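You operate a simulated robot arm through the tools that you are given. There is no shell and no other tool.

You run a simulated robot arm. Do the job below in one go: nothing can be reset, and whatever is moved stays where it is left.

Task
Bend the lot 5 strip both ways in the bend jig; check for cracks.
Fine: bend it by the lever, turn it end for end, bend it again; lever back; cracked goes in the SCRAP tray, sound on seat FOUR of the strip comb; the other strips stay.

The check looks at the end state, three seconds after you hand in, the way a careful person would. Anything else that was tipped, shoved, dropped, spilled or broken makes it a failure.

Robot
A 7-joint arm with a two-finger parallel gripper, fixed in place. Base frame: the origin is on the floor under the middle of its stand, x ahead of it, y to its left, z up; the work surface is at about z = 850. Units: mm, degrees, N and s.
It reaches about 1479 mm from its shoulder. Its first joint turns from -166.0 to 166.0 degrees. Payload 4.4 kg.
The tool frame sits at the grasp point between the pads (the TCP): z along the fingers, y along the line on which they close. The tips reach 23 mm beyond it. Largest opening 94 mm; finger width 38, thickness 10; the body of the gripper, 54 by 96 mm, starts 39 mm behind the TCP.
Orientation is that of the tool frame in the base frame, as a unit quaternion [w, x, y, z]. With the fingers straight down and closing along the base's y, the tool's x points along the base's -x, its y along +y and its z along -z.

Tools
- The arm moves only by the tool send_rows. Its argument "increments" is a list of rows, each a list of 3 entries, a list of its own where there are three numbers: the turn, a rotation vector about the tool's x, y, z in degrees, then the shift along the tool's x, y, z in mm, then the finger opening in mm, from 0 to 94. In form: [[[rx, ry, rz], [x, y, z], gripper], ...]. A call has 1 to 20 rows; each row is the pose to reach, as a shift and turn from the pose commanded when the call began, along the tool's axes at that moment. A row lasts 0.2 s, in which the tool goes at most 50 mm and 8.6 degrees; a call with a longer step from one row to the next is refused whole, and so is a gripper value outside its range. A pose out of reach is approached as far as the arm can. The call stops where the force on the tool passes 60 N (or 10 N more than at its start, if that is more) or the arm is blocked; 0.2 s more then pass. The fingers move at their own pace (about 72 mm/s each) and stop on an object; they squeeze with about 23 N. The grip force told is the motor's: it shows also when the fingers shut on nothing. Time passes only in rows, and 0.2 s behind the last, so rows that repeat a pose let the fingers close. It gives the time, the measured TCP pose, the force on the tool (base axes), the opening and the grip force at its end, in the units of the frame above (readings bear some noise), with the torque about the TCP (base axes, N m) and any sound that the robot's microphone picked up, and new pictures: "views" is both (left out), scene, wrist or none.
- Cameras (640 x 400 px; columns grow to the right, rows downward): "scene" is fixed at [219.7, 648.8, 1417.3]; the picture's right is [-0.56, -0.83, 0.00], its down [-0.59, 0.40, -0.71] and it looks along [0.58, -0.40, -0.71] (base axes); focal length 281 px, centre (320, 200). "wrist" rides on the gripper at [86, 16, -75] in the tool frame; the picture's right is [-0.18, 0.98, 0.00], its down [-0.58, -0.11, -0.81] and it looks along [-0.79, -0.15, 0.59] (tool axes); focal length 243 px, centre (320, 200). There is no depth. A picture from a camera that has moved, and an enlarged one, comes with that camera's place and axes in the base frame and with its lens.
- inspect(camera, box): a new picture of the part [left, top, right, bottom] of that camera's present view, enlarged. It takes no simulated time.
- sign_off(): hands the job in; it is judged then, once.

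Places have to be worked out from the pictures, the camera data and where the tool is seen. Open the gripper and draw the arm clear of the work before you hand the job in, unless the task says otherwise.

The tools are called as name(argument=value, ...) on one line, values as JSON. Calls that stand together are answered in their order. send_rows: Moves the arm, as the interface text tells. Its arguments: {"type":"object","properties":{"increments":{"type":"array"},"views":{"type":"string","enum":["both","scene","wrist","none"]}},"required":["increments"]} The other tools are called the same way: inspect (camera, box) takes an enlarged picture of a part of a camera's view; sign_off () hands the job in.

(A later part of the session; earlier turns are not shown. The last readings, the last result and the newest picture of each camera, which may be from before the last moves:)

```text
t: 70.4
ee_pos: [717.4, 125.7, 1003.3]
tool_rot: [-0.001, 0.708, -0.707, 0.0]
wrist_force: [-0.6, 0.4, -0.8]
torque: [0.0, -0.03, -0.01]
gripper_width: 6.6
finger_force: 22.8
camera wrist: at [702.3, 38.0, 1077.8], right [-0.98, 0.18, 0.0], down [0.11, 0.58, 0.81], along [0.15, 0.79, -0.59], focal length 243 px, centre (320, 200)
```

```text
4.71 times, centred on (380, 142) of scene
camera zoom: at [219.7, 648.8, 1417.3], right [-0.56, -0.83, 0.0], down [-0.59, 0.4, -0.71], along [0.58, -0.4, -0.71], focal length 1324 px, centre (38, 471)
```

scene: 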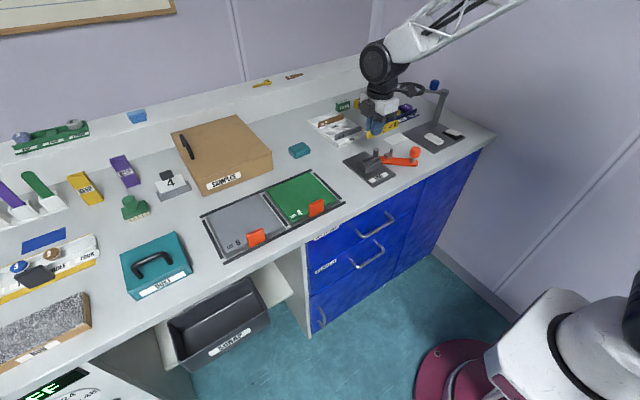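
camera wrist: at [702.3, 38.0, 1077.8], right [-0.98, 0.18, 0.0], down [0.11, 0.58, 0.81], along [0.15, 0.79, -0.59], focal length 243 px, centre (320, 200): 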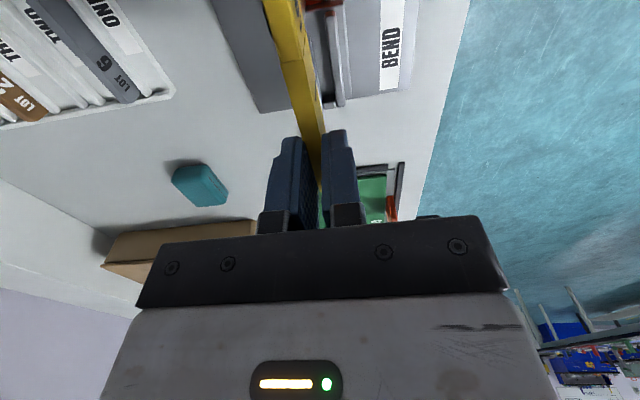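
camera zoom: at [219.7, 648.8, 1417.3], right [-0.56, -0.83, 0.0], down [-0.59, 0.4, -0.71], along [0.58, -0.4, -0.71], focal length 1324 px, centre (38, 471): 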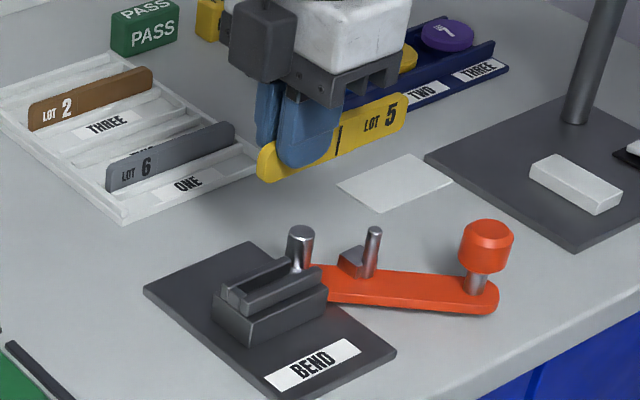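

The strip is turned end for end (its label now at the −y end) and lined up over the slot. I'll adjust +3.5 mm in y and −1.3 mm in x, and lower to just above the jaws.

send_rows(increments=[[[0, 0, 0], [-3.5, 1.3, 25], 0], [[0, 0, 0], [-3.5, 1.3, 50], 0], [[0, 0, 0], [-3.5, 1.3, 68], 0], [[0, 0, 0], [-3.5, 1.3, 75], 0], [[0, 0, 0], [-3.5, 1.3, 75], 0]], views="both")

inspect(camera="scene", box=[340, 135, 420, 185])

inspect(camera="wrist", box=[220, 0, 420, 150])

```text
t: 71.6
ee_pos: [717.5, 127.2, 926.4]
tool_rot: [0.0, 0.708, -0.706, 0.0]
wrist_force: [-0.6, -0.1, -1.0]
torque: [0.01, 0.0, -0.01]
gripper_width: 6.6
finger_force: 23.3
camera wrist: at [701.7, 40.3, 1002.0], right [-0.98, 0.18, 0.0], down [0.11, 0.58, 0.81], along [0.15, 0.79, -0.59], focal length 243 px, centre (320, 200)
```

scene: 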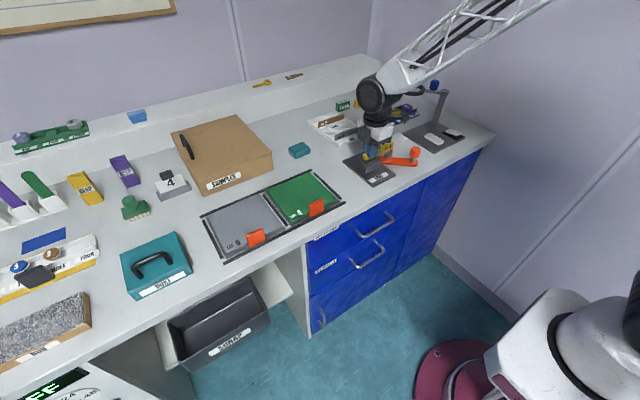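
wrist: 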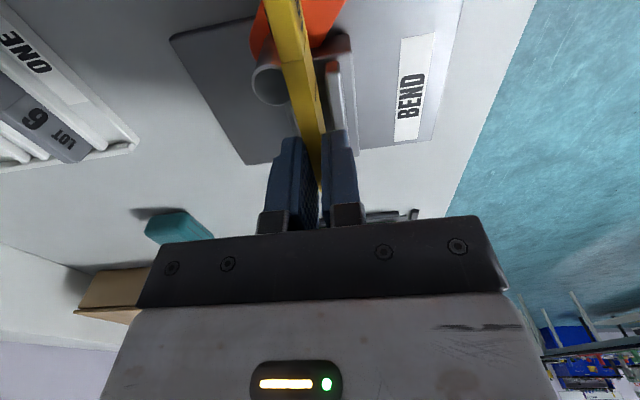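

```text
8.00 times, centred on (380, 160) of scene
camera zoom: at [219.7, 648.8, 1417.3], right [-0.56, -0.83, 0.0], down [-0.59, 0.4, -0.71], along [0.58, -0.4, -0.71], focal length 2251 px, centre (-160, 520)
```

zoom: 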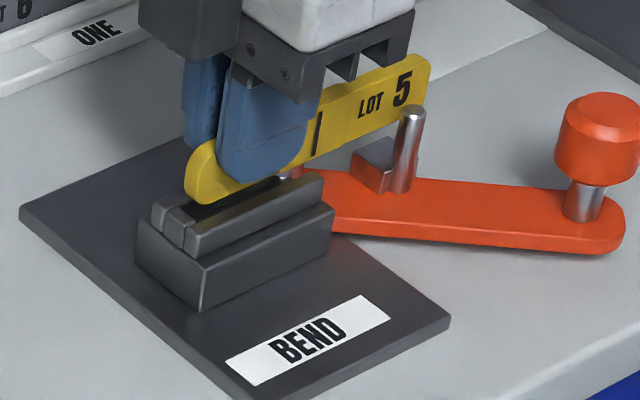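

```text
2.67 times, centred on (320, 75) of wrist
camera zoom: at [701.7, 40.3, 1002.0], right [-0.98, 0.18, 0.0], down [0.11, 0.58, 0.81], along [0.15, 0.79, -0.59], focal length 647 px, centre (320, 533)
```

zoom: 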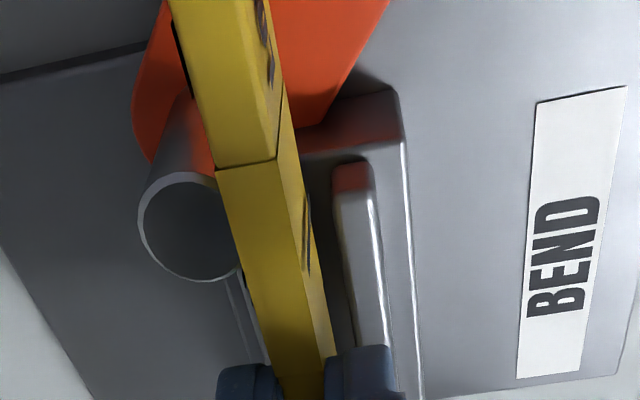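

The strip hangs between the post and the near jaw. I'll shift 1.2 mm toward −x for post clearance and lower 9 mm into the slot.

send_rows(increments=[[[0, 0, 0], [0, 1.2, 0], 0], [[0, 0, 0], [0, 1.2, 3], 0], [[0, 0, 0], [0, 1.2, 6], 0], [[0, 0, 0], [0, 1.2, 9], 0], [[0, 0, 0], [0, 1.2, 9], 0]], views="none")

inspect(camera="scene", box=[350, 145, 400, 177])

inspect(camera="wrist", box=[220, 0, 420, 150])

```text
t: 72.8
ee_pos: [715.4, 128.0, 918.8]
tool_rot: [-0.001, 0.708, -0.706, 0.0]
wrist_force: [4.2, -22.2, 13.8]
torque: [-0.33, -0.14, -0.13]
gripper_width: 6.7
finger_force: 23.2
```

```text
12.50 times, centred on (375, 161) of scene
camera zoom: at [219.7, 648.8, 1417.3], right [-0.56, -0.83, 0.0], down [-0.59, 0.4, -0.71], along [0.58, -0.4, -0.71], focal length 3517 px, centre (-368, 688)
```

zoom: 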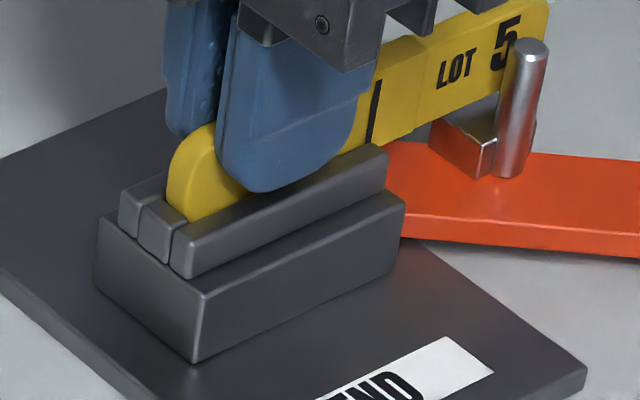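

```text
2.67 times, centred on (320, 75) of wrist
camera zoom: at [700.4, 41.5, 994.1], right [-0.98, 0.18, 0.0], down [0.11, 0.58, 0.81], along [0.15, 0.79, -0.59], focal length 647 px, centre (320, 533)
```

zoom: 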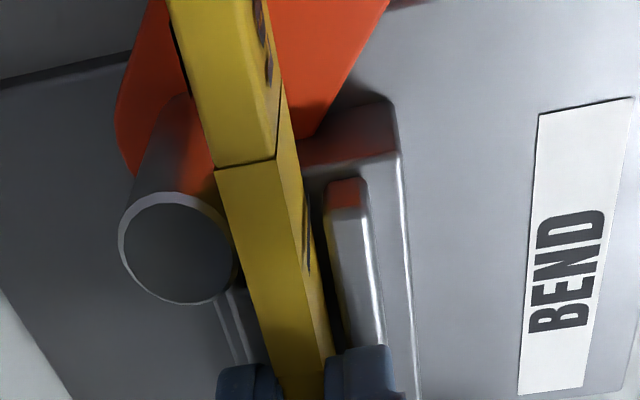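

The strip's end caught the stop (−22 N in y). I'll raise it, back off 4 mm in −y and lower again.

send_rows(increments=[[[0, 0, 0], [0, 0, -4], 0], [[0, 0, 0], [0, 0, -8], 0], [[0, 0, 0], [2, 0, -8], 0], [[0, 0, 0], [4.5, 0, -8], 0], [[0, 0, 0], [4.5, 0, -4], 0], [[0, 0, 0], [4.5, 0, -1], 0], [[0, 0, 0], [4.5, 0, -1], 0]], views="none")

inspect(camera="scene", box=[350, 145, 400, 177])

```text
t: 74.4
ee_pos: [715.2, 124.8, 918.8]
tool_rot: [0.0, 0.708, -0.707, 0.0]
wrist_force: [-0.3, 0.5, 0.8]
torque: [0.01, 0.03, -0.03]
gripper_width: 6.9
finger_force: 23.6
```

```text
12.50 times, centred on (375, 161) of scene
camera zoom: at [219.7, 648.8, 1417.3], right [-0.56, -0.83, 0.0], down [-0.59, 0.4, -0.71], along [0.58, -0.4, -0.71], focal length 3517 px, centre (-368, 688)
```

zoom: 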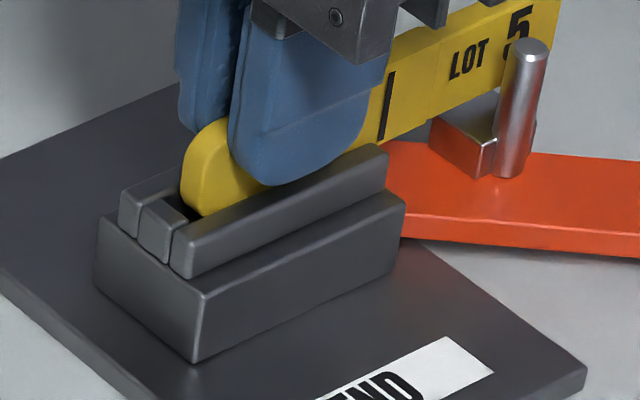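

Clear of the stop now. Lowering to the slot floor in small steps.

send_rows(increments=[[[0, 0, 0], [0, 0, 1], 0], [[0, 0, 0], [0, 0, 2], 0], [[0, 0, 0], [0, 0, 2], 0]], views="none")

send_rows(increments=[[[0, 0, 0], [0, 0, 1], 0], [[0, 0, 0], [0, 0, 1], 0]], views="none")

inspect(camera="scene", box=[350, 145, 400, 177])

```text
t: 75.2
ee_pos: [715.0, 124.4, 917.4]
tool_rot: [0.0, 0.707, -0.707, 0.001]
wrist_force: [-0.3, 0.0, -0.5]
torque: [0.03, -0.01, -0.02]
gripper_width: 6.5
finger_force: 23.0
```

```text
t: 75.8
ee_pos: [715.1, 124.0, 916.1]
tool_rot: [-0.001, 0.708, -0.706, 0.0]
wrist_force: [0.2, -1.0, -0.2]
torque: [-0.01, 0.03, 0.0]
gripper_width: 6.6
finger_force: 23.7
```

```text
12.50 times, centred on (375, 161) of scene
camera zoom: at [219.7, 648.8, 1417.3], right [-0.56, -0.83, 0.0], down [-0.59, 0.4, -0.71], along [0.58, -0.4, -0.71], focal length 3517 px, centre (-368, 688)
```

zoom: 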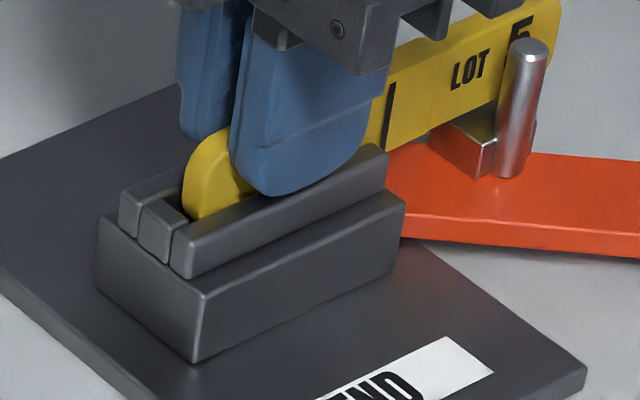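

send_rows(increments=[[[0, 0, 0], [0, 0, 0.8], 0], [[0, 0, 0], [0, 0, 0.8], 0]], views="none")

send_rows(increments=[[[0, 0, 0], [0, 0, 0.8], 0], [[0, 0, 0], [0, 0, 0.8], 0]], views="none")

inspect(camera="scene", box=[350, 145, 400, 177])

```text
t: 76.4
ee_pos: [715.8, 122.1, 915.6]
tool_rot: [0.0, 0.707, -0.707, 0.0]
wrist_force: [-0.4, -1.1, -0.5]
torque: [-0.01, 0.03, 0.0]
gripper_width: 6.7
finger_force: 22.2
```

```text
t: 77.0
ee_pos: [716.0, 123.4, 914.0]
tool_rot: [0.0, -0.707, 0.707, 0.001]
wrist_force: [-3.6, -6.7, 7.6]
torque: [-0.25, 0.11, -0.02]
gripper_width: 7.0
finger_force: 23.0
```

```text
12.50 times, centred on (375, 161) of scene
camera zoom: at [219.7, 648.8, 1417.3], right [-0.56, -0.83, 0.0], down [-0.59, 0.4, -0.71], along [0.58, -0.4, -0.71], focal length 3517 px, centre (-368, 688)
```

zoom: 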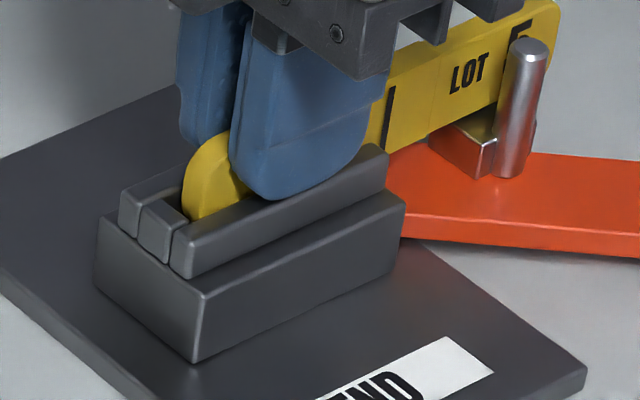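

The strip is on the floor (7.6 N up) with its end at or near the stop. I'll unload slightly, then release.

send_rows(increments=[[[0, 0, 0], [0, 0, -0.7], 0], [[0, 0, 0], [0, 0, -0.7], 0]], views="none")

send_rows(increments=[[[0, 0, 0], [-0.8, 0, 0], 0], [[0, 0, 0], [-1.6, 0, 0], 0], [[0, 0, 0], [-1.6, 0, 0], 0]], views="none")

```text
t: 77.6
ee_pos: [715.1, 124.7, 915.7]
tool_rot: [0.0, 0.708, -0.706, -0.001]
wrist_force: [-0.3, -1.0, 0.0]
torque: [0.04, 0.0, -0.03]
gripper_width: 6.6
finger_force: 23.4
```

```text
t: 78.4
ee_pos: [715.6, 125.4, 915.8]
tool_rot: [0.0, 0.708, -0.706, 0.0]
wrist_force: [-0.3, 0.1, -0.9]
torque: [0.0, 0.01, 0.04]
gripper_width: 6.8
finger_force: 22.8
```

send_rows(increments=[[[0, 0, 0], [-0.8, 0, 0], 0], [[0, 0, 0], [-1.6, 0, 0], 0], [[0, 0, 0], [-1.6, 0, 0], 0]], views="none")

inspect(camera="scene", box=[350, 145, 400, 177])

```text
t: 79.2
ee_pos: [714.7, 127.4, 914.4]
tool_rot: [0.0, 0.708, -0.706, 0.0]
wrist_force: [-0.8, -0.6, 0.0]
torque: [-0.01, 0.02, 0.01]
gripper_width: 6.6
finger_force: 23.1
```

```text
12.50 times, centred on (375, 161) of scene
camera zoom: at [219.7, 648.8, 1417.3], right [-0.56, -0.83, 0.0], down [-0.59, 0.4, -0.71], along [0.58, -0.4, -0.71], focal length 3517 px, centre (-368, 688)
```

zoom: 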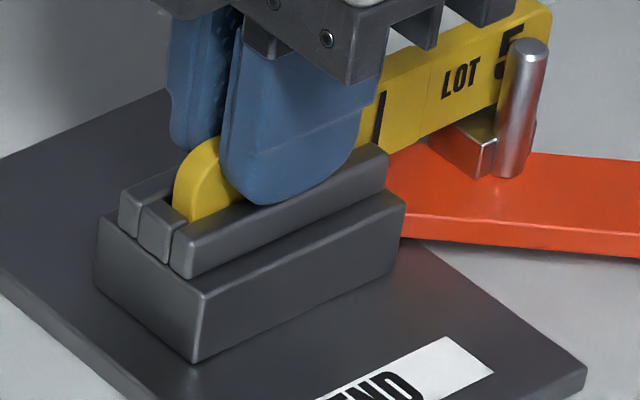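

The strip end is now right by the stop, matching the first insertion. Releasing gently.

send_rows(increments=[[[0, 0, 0], [0, 0, 0.3], 0], [[0, 0, 0], [0, 0, 0.3], 9], [[0, 0, 0], [0, 0, 0], 14], [[0, 0, 0], [0, 0, 0], 22], [[0, 0, 0], [0, 0, 0], 26]], views="none")

inspect(camera="scene", box=[340, 140, 420, 190])

inspect(camera="wrist", box=[220, 0, 420, 150])

```text
t: 80.4
ee_pos: [714.7, 127.4, 916.9]
tool_rot: [0.0, 0.708, -0.706, 0.001]
wrist_force: [0.2, -0.3, 0.0]
torque: [-0.01, 0.02, -0.02]
gripper_width: 25.7
finger_force: 0.1
```

```text
8.00 times, centred on (380, 165) of scene
camera zoom: at [219.7, 648.8, 1417.3], right [-0.56, -0.83, 0.0], down [-0.59, 0.4, -0.71], along [0.58, -0.4, -0.71], focal length 2251 px, centre (-160, 480)
```

zoom: 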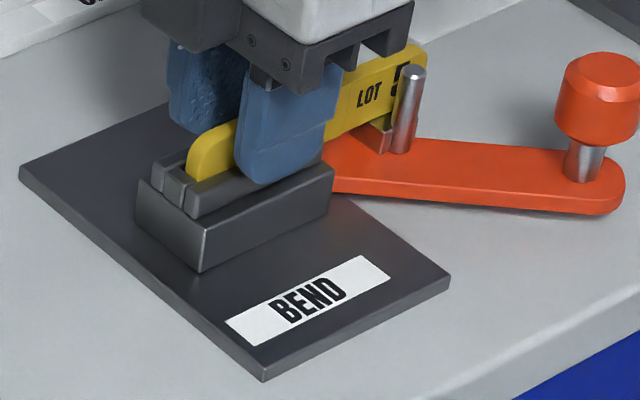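

```text
2.67 times, centred on (320, 75) of wrist
camera zoom: at [699.4, 39.8, 990.4], right [-0.98, 0.18, 0.0], down [0.11, 0.58, 0.81], along [0.15, 0.79, -0.59], focal length 647 px, centre (320, 533)
```

zoom: 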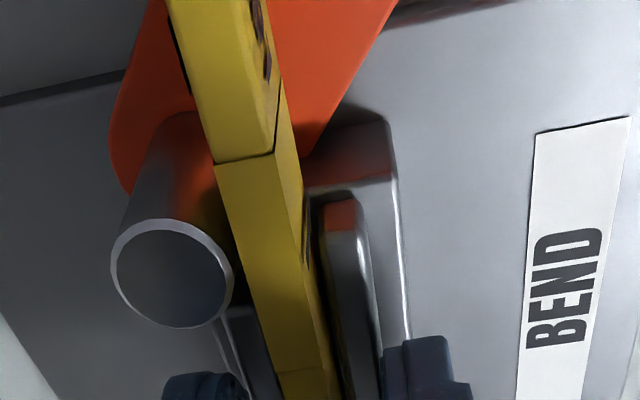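

The strip stands in the slot with the other end now free. I'll rise and move to the lever knob, turning the tool about +46°.

send_rows(increments=[[[0, 0, 0], [0, 0, -8], 26], [[0, 0, 0], [0, 0, -30], 28], [[0, 0, 0], [0, 0, -60], 34], [[0, 0, 0], [0, 0, -95], 44], [[0, 0, 7.7], [20.8, 11.1, -95], 54], [[0, 0, 15.3], [41.6, 22.2, -95], 64], [[0, 0, 23], [62.4, 33.3, -95], 64], [[0, 0, 30.7], [83.3, 44.5, -95], 64], [[0, 0, 38.3], [104.1, 55.6, -95], 64], [[0, 0, 46], [124.9, 66.7, -95], 64], [[0, 0, 46], [124.9, 66.7, -95], 64], [[0, 0, 46], [124.9, 66.7, -95], 64]], views="both")

inspect(camera="wrist", box=[270, 0, 410, 210])

inspect(camera="scene", box=[340, 140, 420, 190])

```text
t: 83.0
ee_pos: [648.2, 1.7, 1010.7]
tool_rot: [0.0, -0.376, 0.927, 0.0]
wrist_force: [0.3, 0.3, 0.0]
torque: [-0.02, -0.02, 0.01]
gripper_width: 64.0
finger_force: 0.0
camera wrist: at [575.9, -46.3, 1085.6], right [-0.55, 0.83, 0.0], down [0.49, 0.33, 0.81], along [0.67, 0.44, -0.59], focal length 243 px, centre (320, 200)
```

scene: 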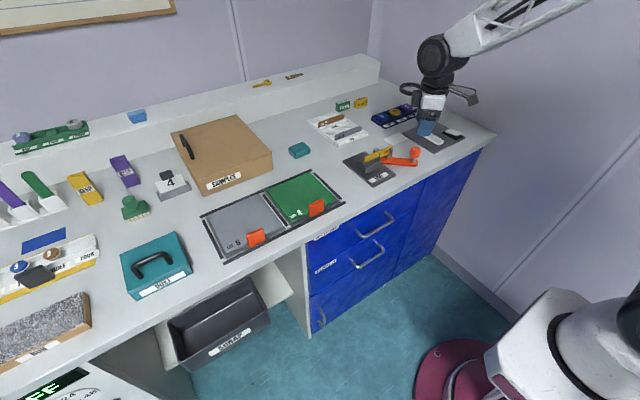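
wrist: 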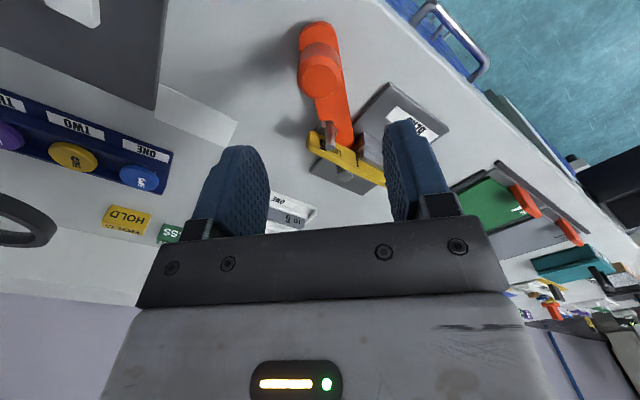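

```text
1.90 times, centred on (340, 105) of wrist
camera zoom: at [575.9, -46.3, 1085.6], right [-0.55, 0.83, 0.0], down [0.49, 0.33, 0.81], along [0.67, 0.44, -0.59], focal length 462 px, centre (282, 381)
```

zoom: 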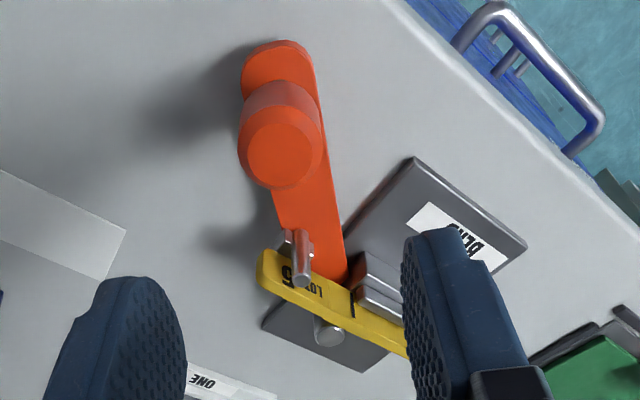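

```text
8.00 times, centred on (380, 165) of scene
camera zoom: at [219.7, 648.8, 1417.3], right [-0.56, -0.83, 0.0], down [-0.59, 0.4, -0.71], along [0.58, -0.4, -0.71], focal length 2251 px, centre (-160, 480)
```

zoom: 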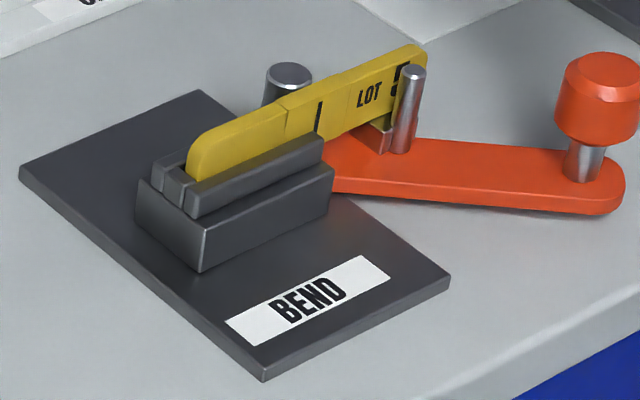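

The strip is well seated, and this face's neck shows a straight dark line. I'll align the tool with the lever (−2.9°) and lower around the knob.

send_rows(increments=[[[0, 0, -2.9], [0, 0, 35], 64], [[0, 0, -2.9], [0, 0, 70], 64], [[0, 0, -2.9], [0, 0, 90], 64], [[0, 0, -2.9], [0, 0, 104], 64], [[0, 0, -2.9], [0, 0, 104], 50], [[0, 0, -2.9], [0, 0, 104], 42], [[0, 0, -2.9], [0, 0, 104], 42]], views="wrist")

```text
t: 84.6
ee_pos: [648.0, 0.1, 905.9]
tool_rot: [0.0, -0.399, 0.917, 0.0]
wrist_force: [-0.2, 0.4, -0.8]
torque: [-0.01, 0.02, 0.02]
gripper_width: 42.0
finger_force: 0.0
camera wrist: at [578.0, -51.7, 980.2], right [-0.59, 0.81, 0.0], down [0.48, 0.35, 0.81], along [0.65, 0.48, -0.59], focal length 243 px, centre (320, 200)
```

wrist: 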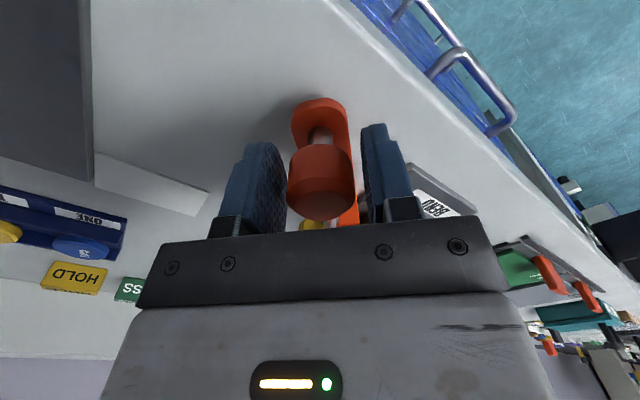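

The knob is caged again. Swinging the lever 40° along its arc for the second bend.

send_rows(increments=[[[0, 0, -5], [-0.5, -10.5, 0], 42], [[0, 0, -10], [-1.8, -21, 0], 42], [[0, 0, -15], [-4.1, -31.3, 0], 42], [[0, 0, -20], [-7.3, -41.4, 0], 42], [[0, 0, -25], [-11.3, -51.1, 0], 42], [[0, 0, -30], [-16.2, -60.5, 0], 42], [[0, 0, -35], [-21.9, -69.4, 0], 42], [[0, 0, -40], [-28.3, -77.8, 0], 42], [[0, 0, -40], [-28.3, -77.8, 0], 42]], views="scene")

inspect(camera="scene", box=[350, 130, 450, 195])

```text
t: 86.6
ee_pos: [724.3, -31.9, 907.2]
tool_rot: [0.0, -0.689, 0.725, -0.001]
wrist_force: [-1.1, -0.2, -0.7]
torque: [0.02, -0.02, 0.01]
gripper_width: 42.2
finger_force: 0.0
```

scene: 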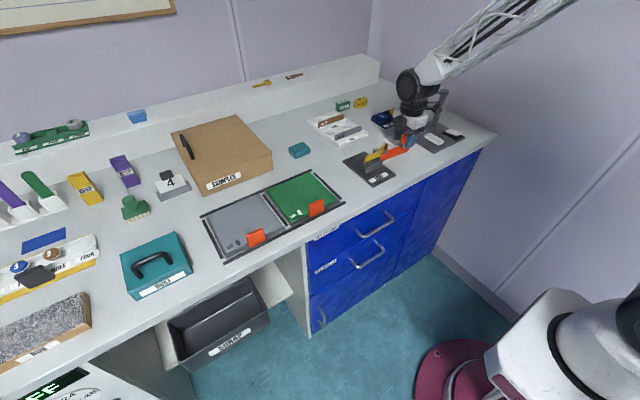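

```text
6.15 times, centred on (400, 162) of scene
camera zoom: at [219.7, 648.8, 1417.3], right [-0.56, -0.83, 0.0], down [-0.59, 0.4, -0.71], along [0.58, -0.4, -0.71], focal length 1731 px, centre (-172, 431)
```

zoom: 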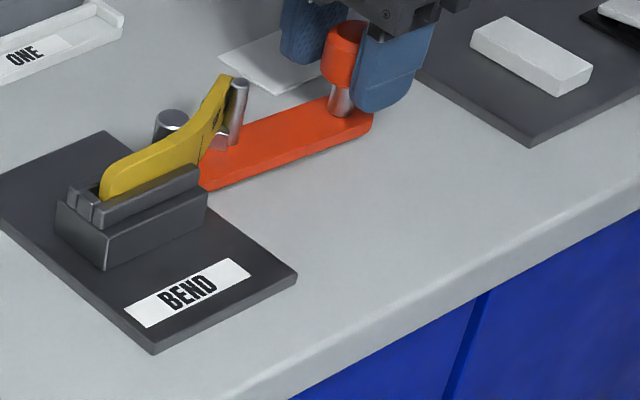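

The strip is bending the other way round the post, with negligible force. Continuing 35° more to the end stop region.

send_rows(increments=[[[0, 0, -5], [-0.5, -10.5, 0], 42], [[0, 0, -10], [-1.8, -21, 0], 42], [[0, 0, -15], [-4.1, -31.3, 0], 42], [[0, 0, -20], [-7.3, -41.4, 0], 42], [[0, 0, -25], [-11.3, -51.1, 0], 42], [[0, 0, -30], [-16.2, -60.5, 0], 42], [[0, 0, -35], [-21.9, -69.4, 0], 42], [[0, 0, -35], [-21.9, -69.4, 0], 42]], views="scene")

inspect(camera="scene", box=[360, 130, 408, 162])

```text
t: 88.4
ee_pos: [795.3, -12.3, 908.3]
tool_rot: [0.0, 0.875, -0.484, 0.0]
wrist_force: [-1.5, -1.8, 0.2]
torque: [0.0, 0.04, 0.0]
gripper_width: 42.6
finger_force: 0.3
```

scene: 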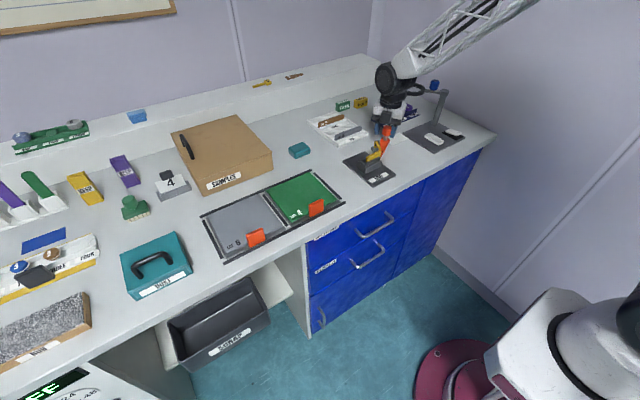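

```text
12.50 times, centred on (384, 146) of scene
camera zoom: at [219.7, 648.8, 1417.3], right [-0.56, -0.83, 0.0], down [-0.59, 0.4, -0.71], along [0.58, -0.4, -0.71], focal length 3517 px, centre (-480, 875)
```

zoom: 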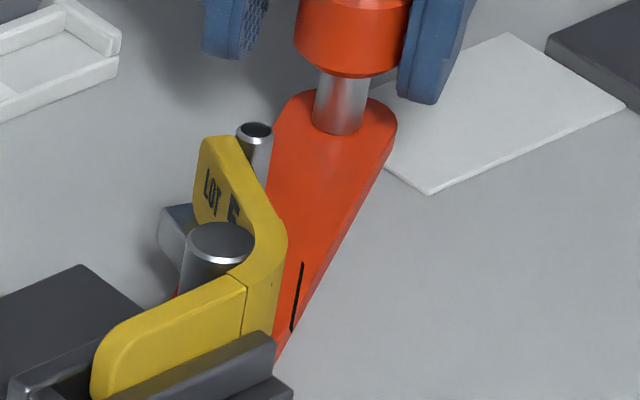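

Nearly at the end stop. Continuing the last few degrees until the stop is felt, as in the first bend.

send_rows(increments=[[[0, 0, -2], [-0.1, -4.2, 0], 42], [[0, 0, -4], [-0.3, -8.4, 0], 42], [[0, 0, -6], [-0.7, -12.7, 0], 42], [[0, 0, -8], [-1.2, -16.8, 0], 42], [[0, 0, -9], [-1.5, -18.9, 0], 42], [[0, 0, -9], [-1.5, -18.9, 0], 42]], views="scene")

inspect(camera="scene", box=[360, 130, 408, 162])

```text
t: 89.8
ee_pos: [811.8, -0.1, 905.3]
tool_rot: [0.002, 0.91, -0.414, -0.001]
wrist_force: [-30.7, -9.4, -2.6]
torque: [0.14, 0.06, -0.36]
gripper_width: 55.6
finger_force: 15.0
```

scene: 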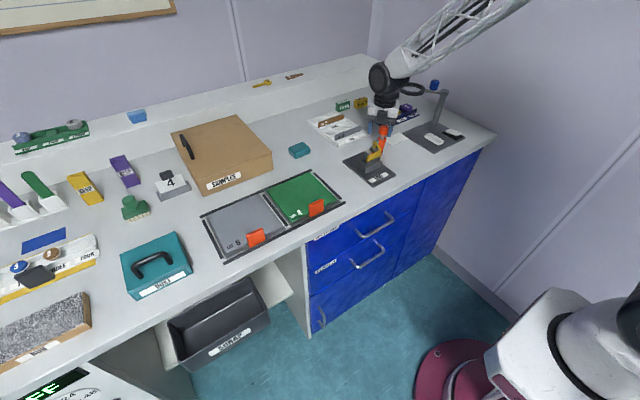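

```text
12.50 times, centred on (384, 146) of scene
camera zoom: at [219.7, 648.8, 1417.3], right [-0.56, -0.83, 0.0], down [-0.59, 0.4, -0.71], along [0.58, -0.4, -0.71], focal length 3517 px, centre (-480, 875)
```

zoom: 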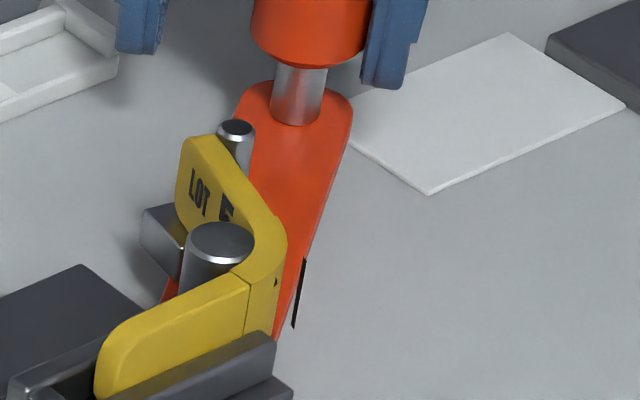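

The lever is at its end stop again (31 N), so the second bend is complete. Bringing the lever back along the arc.

send_rows(increments=[[[0, 0, 5], [-0.5, 10.5, 0], 42], [[0, 0, 10], [-1.8, 21, 0], 42], [[0, 0, 15], [-4.1, 31.3, 0], 42], [[0, 0, 20], [-7.3, 41.4, 0], 42], [[0, 0, 25], [-11.3, 51.1, 0], 42], [[0, 0, 30], [-16.2, 60.5, 0], 42], [[0, 0, 35], [-21.9, 69.4, 0], 42], [[0, 0, 40], [-28.3, 77.8, 0], 42], [[0, 0, 44], [-34, 84.1, 0], 42], [[0, 0, 44], [-34, 84.1, 0], 42]], views="none")

send_rows(increments=[[[0, 0, 5], [-0.5, 10.5, 0], 42], [[0, 0, 10], [-1.8, 21, 0], 42], [[0, 0, 15], [-4.1, 31.3, 0], 42], [[0, 0, 20], [-7.3, 41.4, 0], 42], [[0, 0, 25], [-11.3, 51.1, 0], 42], [[0, 0, 30], [-16.2, 60.5, 0], 42], [[0, 0, 35], [-21.9, 69.4, 0], 42], [[0, 0, 40], [-28.3, 77.8, 0], 42], [[0, 0, 40], [-28.3, 77.8, 0], 42]], views="both")

inspect(camera="scene", box=[350, 130, 450, 195])

```text
t: 92.0
ee_pos: [724.4, -30.2, 905.7]
tool_rot: [0.0, -0.689, 0.725, -0.001]
wrist_force: [1.1, -0.1, 0.8]
torque: [-0.03, 0.01, 0.02]
gripper_width: 42.2
finger_force: 0.1
```

```text
t: 94.0
ee_pos: [649.4, 2.1, 904.7]
tool_rot: [0.0, -0.399, 0.917, 0.0]
wrist_force: [0.4, 0.4, 0.3]
torque: [-0.01, 0.03, 0.0]
gripper_width: 42.2
finger_force: 0.0
camera wrist: at [578.9, -50.3, 980.3], right [-0.59, 0.81, 0.0], down [0.48, 0.35, 0.81], along [0.65, 0.48, -0.59], focal length 243 px, centre (320, 200)
```

scene: 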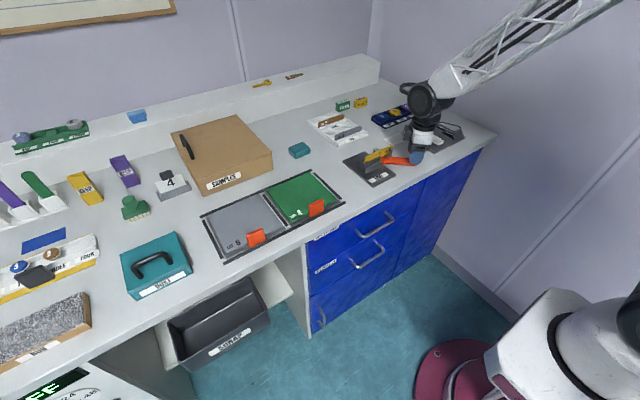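
wrist: 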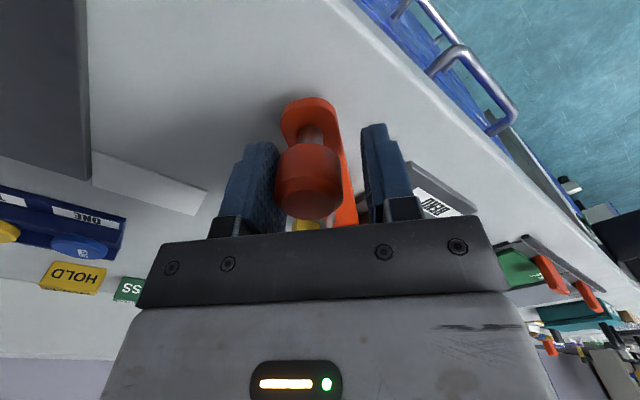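

```text
6.15 times, centred on (400, 162) of scene
camera zoom: at [219.7, 648.8, 1417.3], right [-0.56, -0.83, 0.0], down [-0.59, 0.4, -0.71], along [0.58, -0.4, -0.71], focal length 1731 px, centre (-172, 431)
```

zoom: 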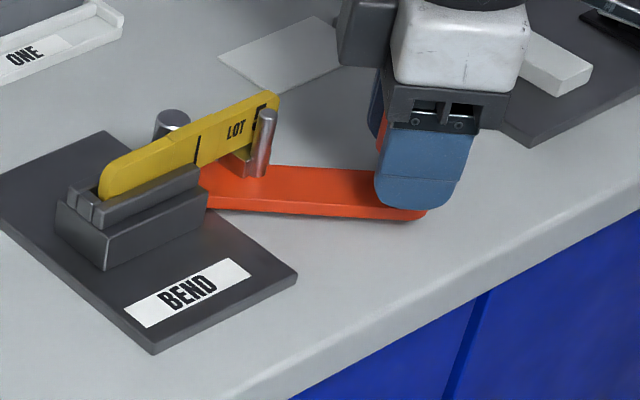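

Pushing the lever the last few degrees to its rest stop, as before.

send_rows(increments=[[[0, 0, 1], [0, 2.1, 0], 42], [[0, 0, 2], [-0.1, 4.2, 0], 42], [[0, 0, 3], [-0.2, 6.3, 0], 42], [[0, 0, 3.8], [-0.3, 8, 0], 42], [[0, 0, 3.8], [-0.3, 8, 0], 42]], views="none")

inspect(camera="scene", box=[350, 130, 450, 195])

```text
t: 95.2
ee_pos: [644.2, 6.5, 906.5]
tool_rot: [0.0, -0.367, 0.93, 0.0]
wrist_force: [8.8, -4.9, -3.5]
torque: [0.06, -0.08, 0.16]
gripper_width: 46.5
finger_force: 5.6
```

```text
6.15 times, centred on (400, 162) of scene
camera zoom: at [219.7, 648.8, 1417.3], right [-0.56, -0.83, 0.0], down [-0.59, 0.4, -0.71], along [0.58, -0.4, -0.71], focal length 1731 px, centre (-172, 431)
```

zoom: 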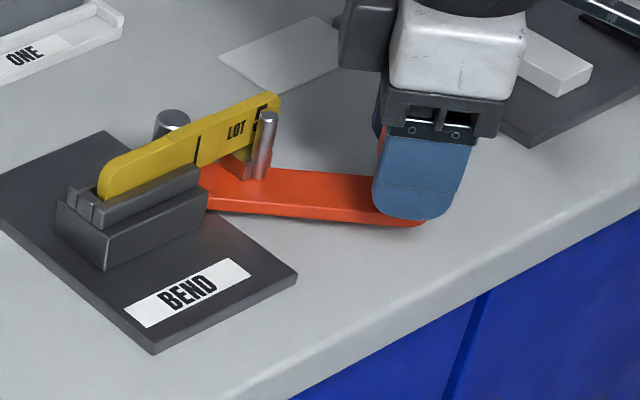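

The lever is against its rest stop again. I'll unload, open and rise.

send_rows(increments=[[[0, 0, 0], [0, -4, 0], 46], [[0, 0, 0], [0, -4, 0], 60], [[0, 0, 0], [0, -4, -5], 64], [[0, 0, 0], [0, -4, -45], 64], [[0, 0, 0], [0, -4, -90], 64], [[0, 0, 0], [0, -4, -104], 64], [[0, 0, 0], [0, -4, -104], 64]], views="both")

inspect(camera="wrist", box=[270, 20, 410, 210])

inspect(camera="scene", box=[355, 140, 425, 185])

```text
t: 96.8
ee_pos: [645.3, 5.3, 1010.5]
tool_rot: [-0.001, -0.368, 0.93, 0.0]
wrist_force: [0.7, -0.7, -0.5]
torque: [-0.02, -0.01, 0.02]
gripper_width: 64.3
finger_force: 0.1
camera wrist: at [571.7, -42.4, 1085.2], right [-0.54, 0.84, 0.0], down [0.5, 0.32, 0.81], along [0.68, 0.43, -0.59], focal length 243 px, centre (320, 200)
```

scene: 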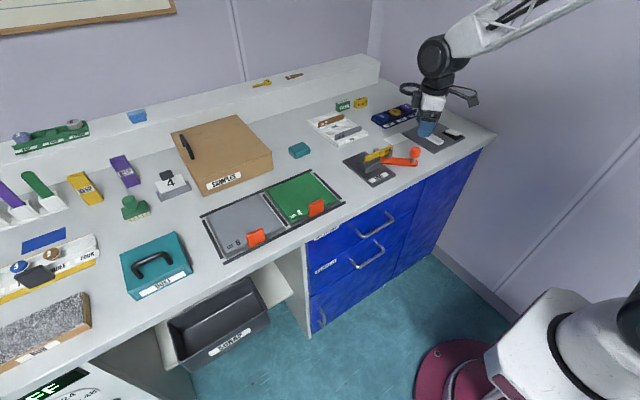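
wrist: 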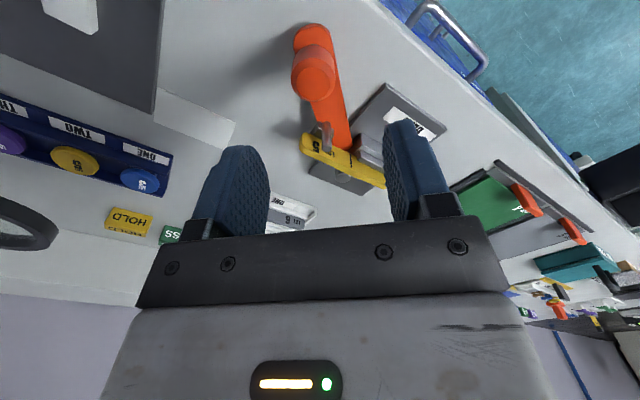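

```text
2.11 times, centred on (340, 115) of wrist
camera zoom: at [571.7, -42.4, 1085.2], right [-0.54, 0.84, 0.0], down [0.5, 0.32, 0.81], along [0.68, 0.43, -0.59], focal length 511 px, centre (278, 379)
```

zoom: 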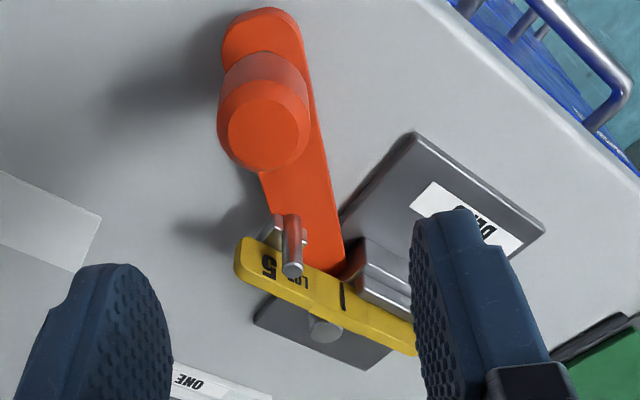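

```text
8.89 times, centred on (390, 162) of scene
camera zoom: at [219.7, 648.8, 1417.3], right [-0.56, -0.83, 0.0], down [-0.59, 0.4, -0.71], along [0.58, -0.4, -0.71], focal length 2501 px, centre (-302, 533)
```

zoom: 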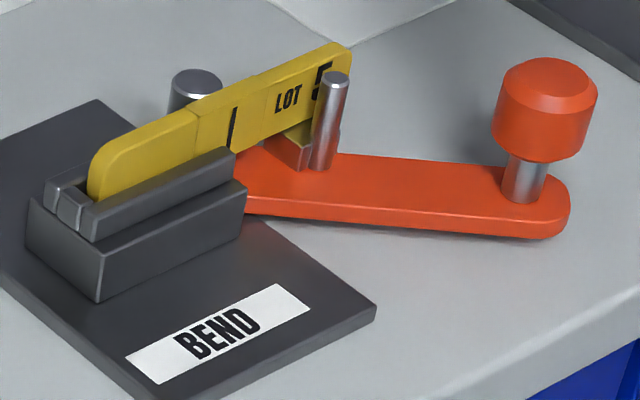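

inspect(camera="scene", box=[368, 148, 392, 163])

inspect(camera="wrist", box=[310, 130, 370, 170])

```text
16.00 times, centred on (380, 156) of scene
camera zoom: at [219.7, 648.8, 1417.3], right [-0.56, -0.83, 0.0], down [-0.59, 0.4, -0.71], along [0.58, -0.4, -0.71], focal length 4501 px, centre (-640, 912)
```

zoom: 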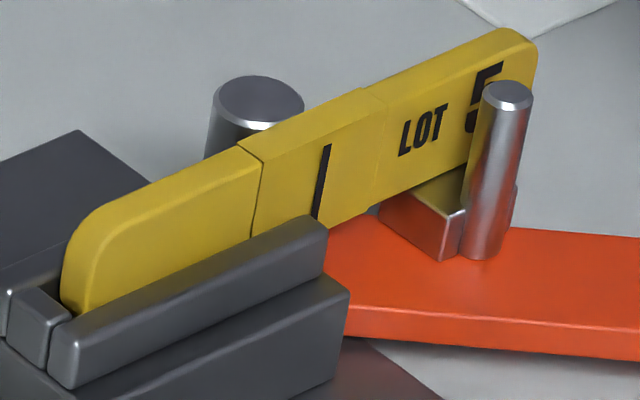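

```text
10.00 times, centred on (340, 150) of wrist
camera zoom: at [571.7, -42.4, 1085.2], right [-0.54, 0.84, 0.0], down [0.5, 0.32, 0.81], along [0.68, 0.43, -0.59], focal length 2426 px, centre (120, 700)
```

zoom: 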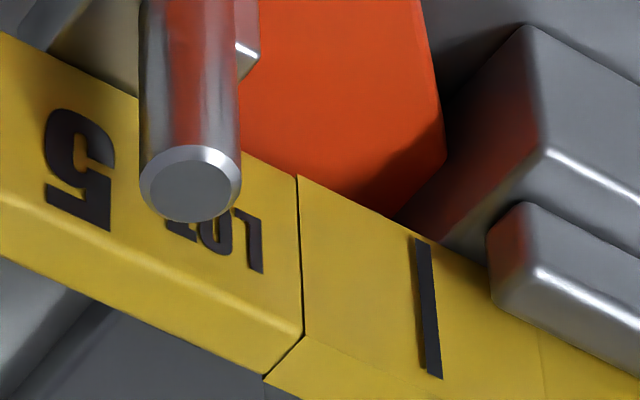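

The neck now shows a dark crack line on this face as well as the Y crack on the other, and neither face had marks before bending. So lot 5 is cracked and goes in the SCRAP tray. I'll move back above the strip's seated end at about (718, 126.5) with the tool at −90°.

send_rows(increments=[[[0, 0, -7.8], [-22, 6.5, 0], 56], [[0, 0, -15.6], [-45, 13, 0], 48], [[0, 0, -23.5], [-68, 19.4, 0], 40], [[0, 0, -31.3], [-91, 25.9, 0], 34], [[0, 0, -39.1], [-113, 32.3, 0], 30], [[0, 0, -46.9], [-135.9, 38.8, 0], 30], [[0, 0, -46.9], [-135.9, 38.8, 0], 30], [[0, 0, -46.9], [-135.9, 38.8, 0], 30]], views="wrist")

inspect(camera="wrist", box=[220, 0, 420, 150])

```text
t: 98.6
ee_pos: [717.4, 126.7, 1008.6]
tool_rot: [0.001, 0.708, -0.706, -0.001]
wrist_force: [0.7, 0.0, -0.9]
torque: [0.0, -0.01, -0.05]
gripper_width: 30.1
finger_force: 0.0
camera wrist: at [702.9, 40.6, 1084.4], right [-0.98, 0.18, 0.0], down [0.11, 0.58, 0.81], along [0.15, 0.79, -0.59], focal length 243 px, centre (320, 200)
```

wrist: 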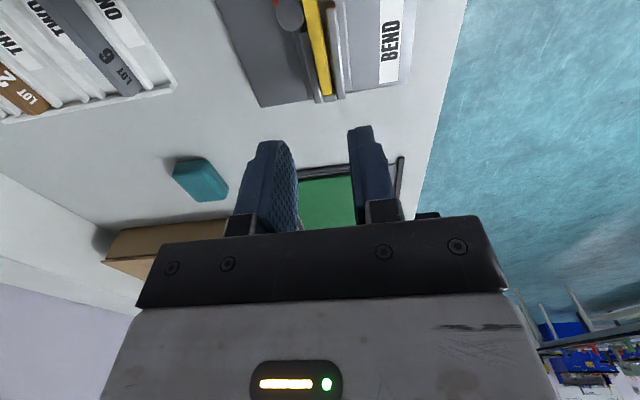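

```text
2.67 times, centred on (320, 75) of wrist
camera zoom: at [702.9, 40.6, 1084.4], right [-0.98, 0.18, 0.0], down [0.11, 0.58, 0.81], along [0.15, 0.79, -0.59], focal length 647 px, centre (320, 533)
```

zoom: 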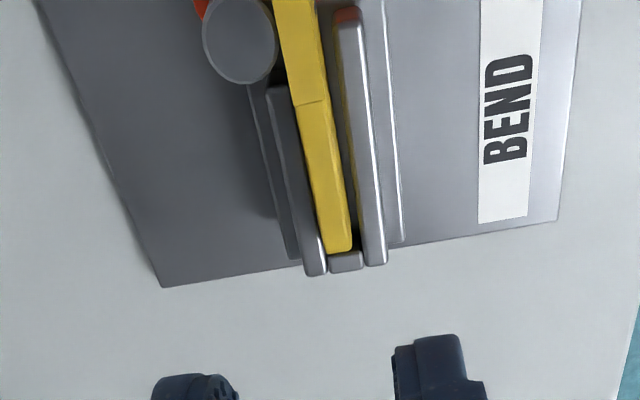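

The strip's seated section is at x≈716.5, y≈105–147. Lowering over it and gripping.

send_rows(increments=[[[0, 0, 0], [0, 0.8, 30], 30], [[0, 0, 0], [0, 0.8, 60], 30], [[0, 0, 0], [0, 0.8, 80], 30], [[0, 0, 0], [0, 0.8, 89], 30], [[0, 0, 0], [0, 0.8, 93], 30], [[0, 0, 0], [0, 0.8, 93], 30]], views="none")

inspect(camera="scene", box=[345, 135, 425, 190])

inspect(camera="wrist", box=[220, 60, 420, 210])

```text
t: 100.0
ee_pos: [718.8, 126.0, 918.0]
tool_rot: [0.0, 0.708, -0.706, 0.0]
wrist_force: [-0.7, 0.4, 0.1]
torque: [0.01, 0.0, 0.01]
gripper_width: 29.9
finger_force: 0.1
```

```text
7.27 times, centred on (385, 162) of scene
camera zoom: at [219.7, 648.8, 1417.3], right [-0.56, -0.83, 0.0], down [-0.59, 0.4, -0.71], along [0.58, -0.4, -0.71], focal length 2046 px, centre (-153, 473)
```

zoom: 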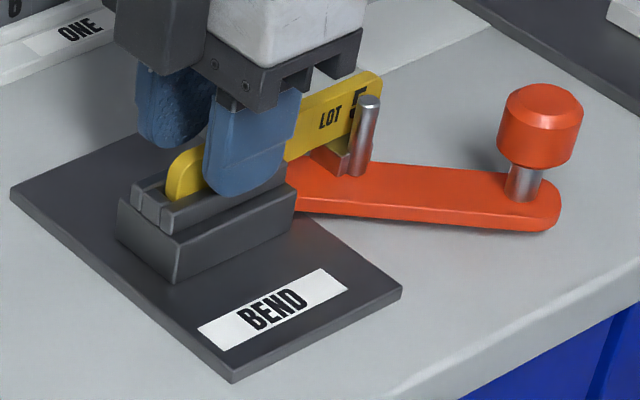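

```text
2.67 times, centred on (320, 135) of wrist
camera zoom: at [703.6, 39.8, 992.1], right [-0.98, 0.18, 0.0], down [0.11, 0.58, 0.81], along [0.15, 0.79, -0.59], focal length 647 px, centre (320, 373)
```

zoom: 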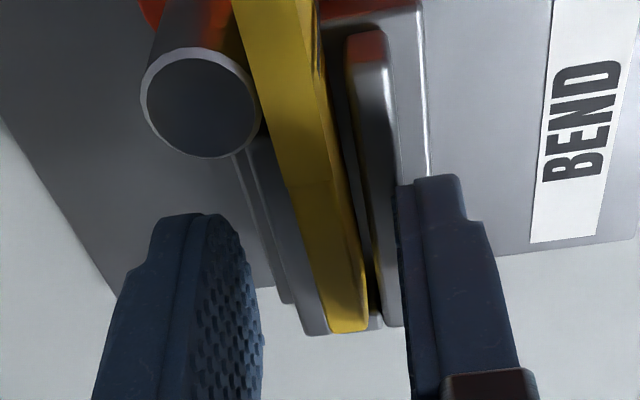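

Straddling cleanly; lowering 1 mm more, closing, then lifting.

send_rows(increments=[[[0, 0, 0], [0, 1, 1], 20], [[0, 0, 0], [0, 1, 1], 8], [[0, 0, 0], [0, 1, 1], 0], [[0, 0, 0], [0, 1, 1], 0], [[0, 0, 0], [0, 1, 1], 0], [[0, 0, 0], [0, 1, -6], 0], [[0, 0, 0], [0, 1, -20], 0], [[0, 0, 0], [0, 1, -50], 0], [[0, 0, 0], [0, 1, -90], 0], [[0, 0, 0], [0, 1, -130], 0], [[0, 0, 0], [0, 1, -150], 0], [[0, 0, 0], [0, 1, -150], 0]], views="both")

inspect(camera="scene", box=[325, 80, 435, 165])

inspect(camera="scene", box=[140, 250, 320, 370])

```text
t: 102.6
ee_pos: [717.2, 128.2, 1068.1]
tool_rot: [0.001, 0.708, -0.706, 0.0]
wrist_force: [-0.3, -0.6, -0.8]
torque: [-0.01, 0.0, -0.05]
gripper_width: 6.5
finger_force: 23.3
camera wrist: at [702.0, 40.6, 1142.7], right [-0.98, 0.18, 0.0], down [0.11, 0.58, 0.81], along [0.15, 0.79, -0.59], focal length 243 px, centre (320, 200)
```

scene: 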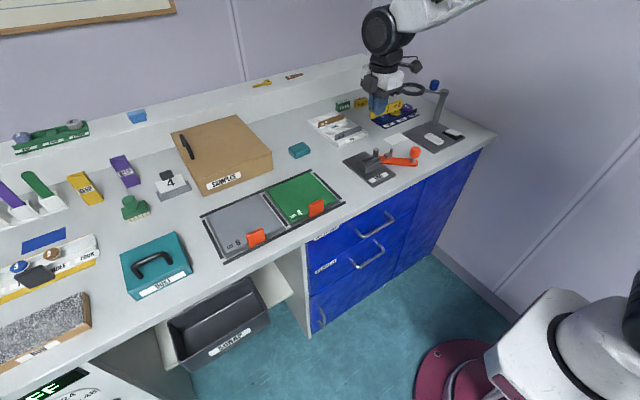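
wrist: 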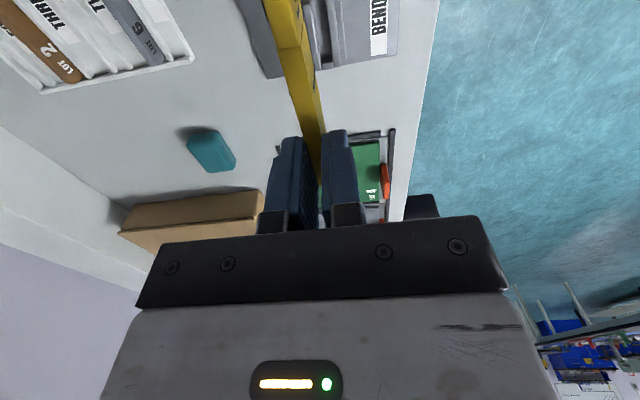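

```text
4.71 times, centred on (380, 122) of scene
camera zoom: at [219.7, 648.8, 1417.3], right [-0.56, -0.83, 0.0], down [-0.59, 0.4, -0.71], along [0.58, -0.4, -0.71], focal length 1324 px, centre (38, 565)
```

zoom: 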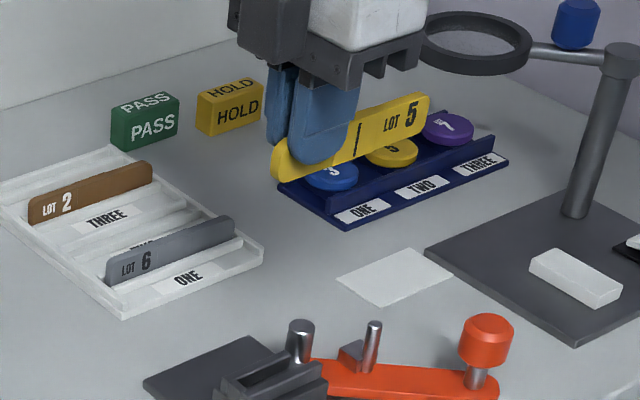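

```text
3.33 times, centred on (230, 310) of scene
camera zoom: at [219.7, 648.8, 1417.3], right [-0.56, -0.83, 0.0], down [-0.59, 0.4, -0.71], along [0.58, -0.4, -0.71], focal length 938 px, centre (620, -167)
```

zoom: 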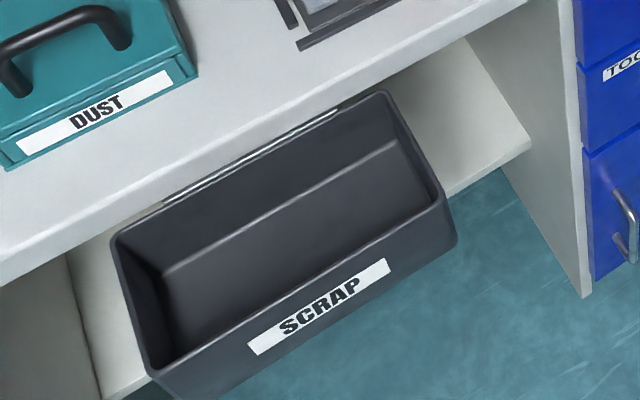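

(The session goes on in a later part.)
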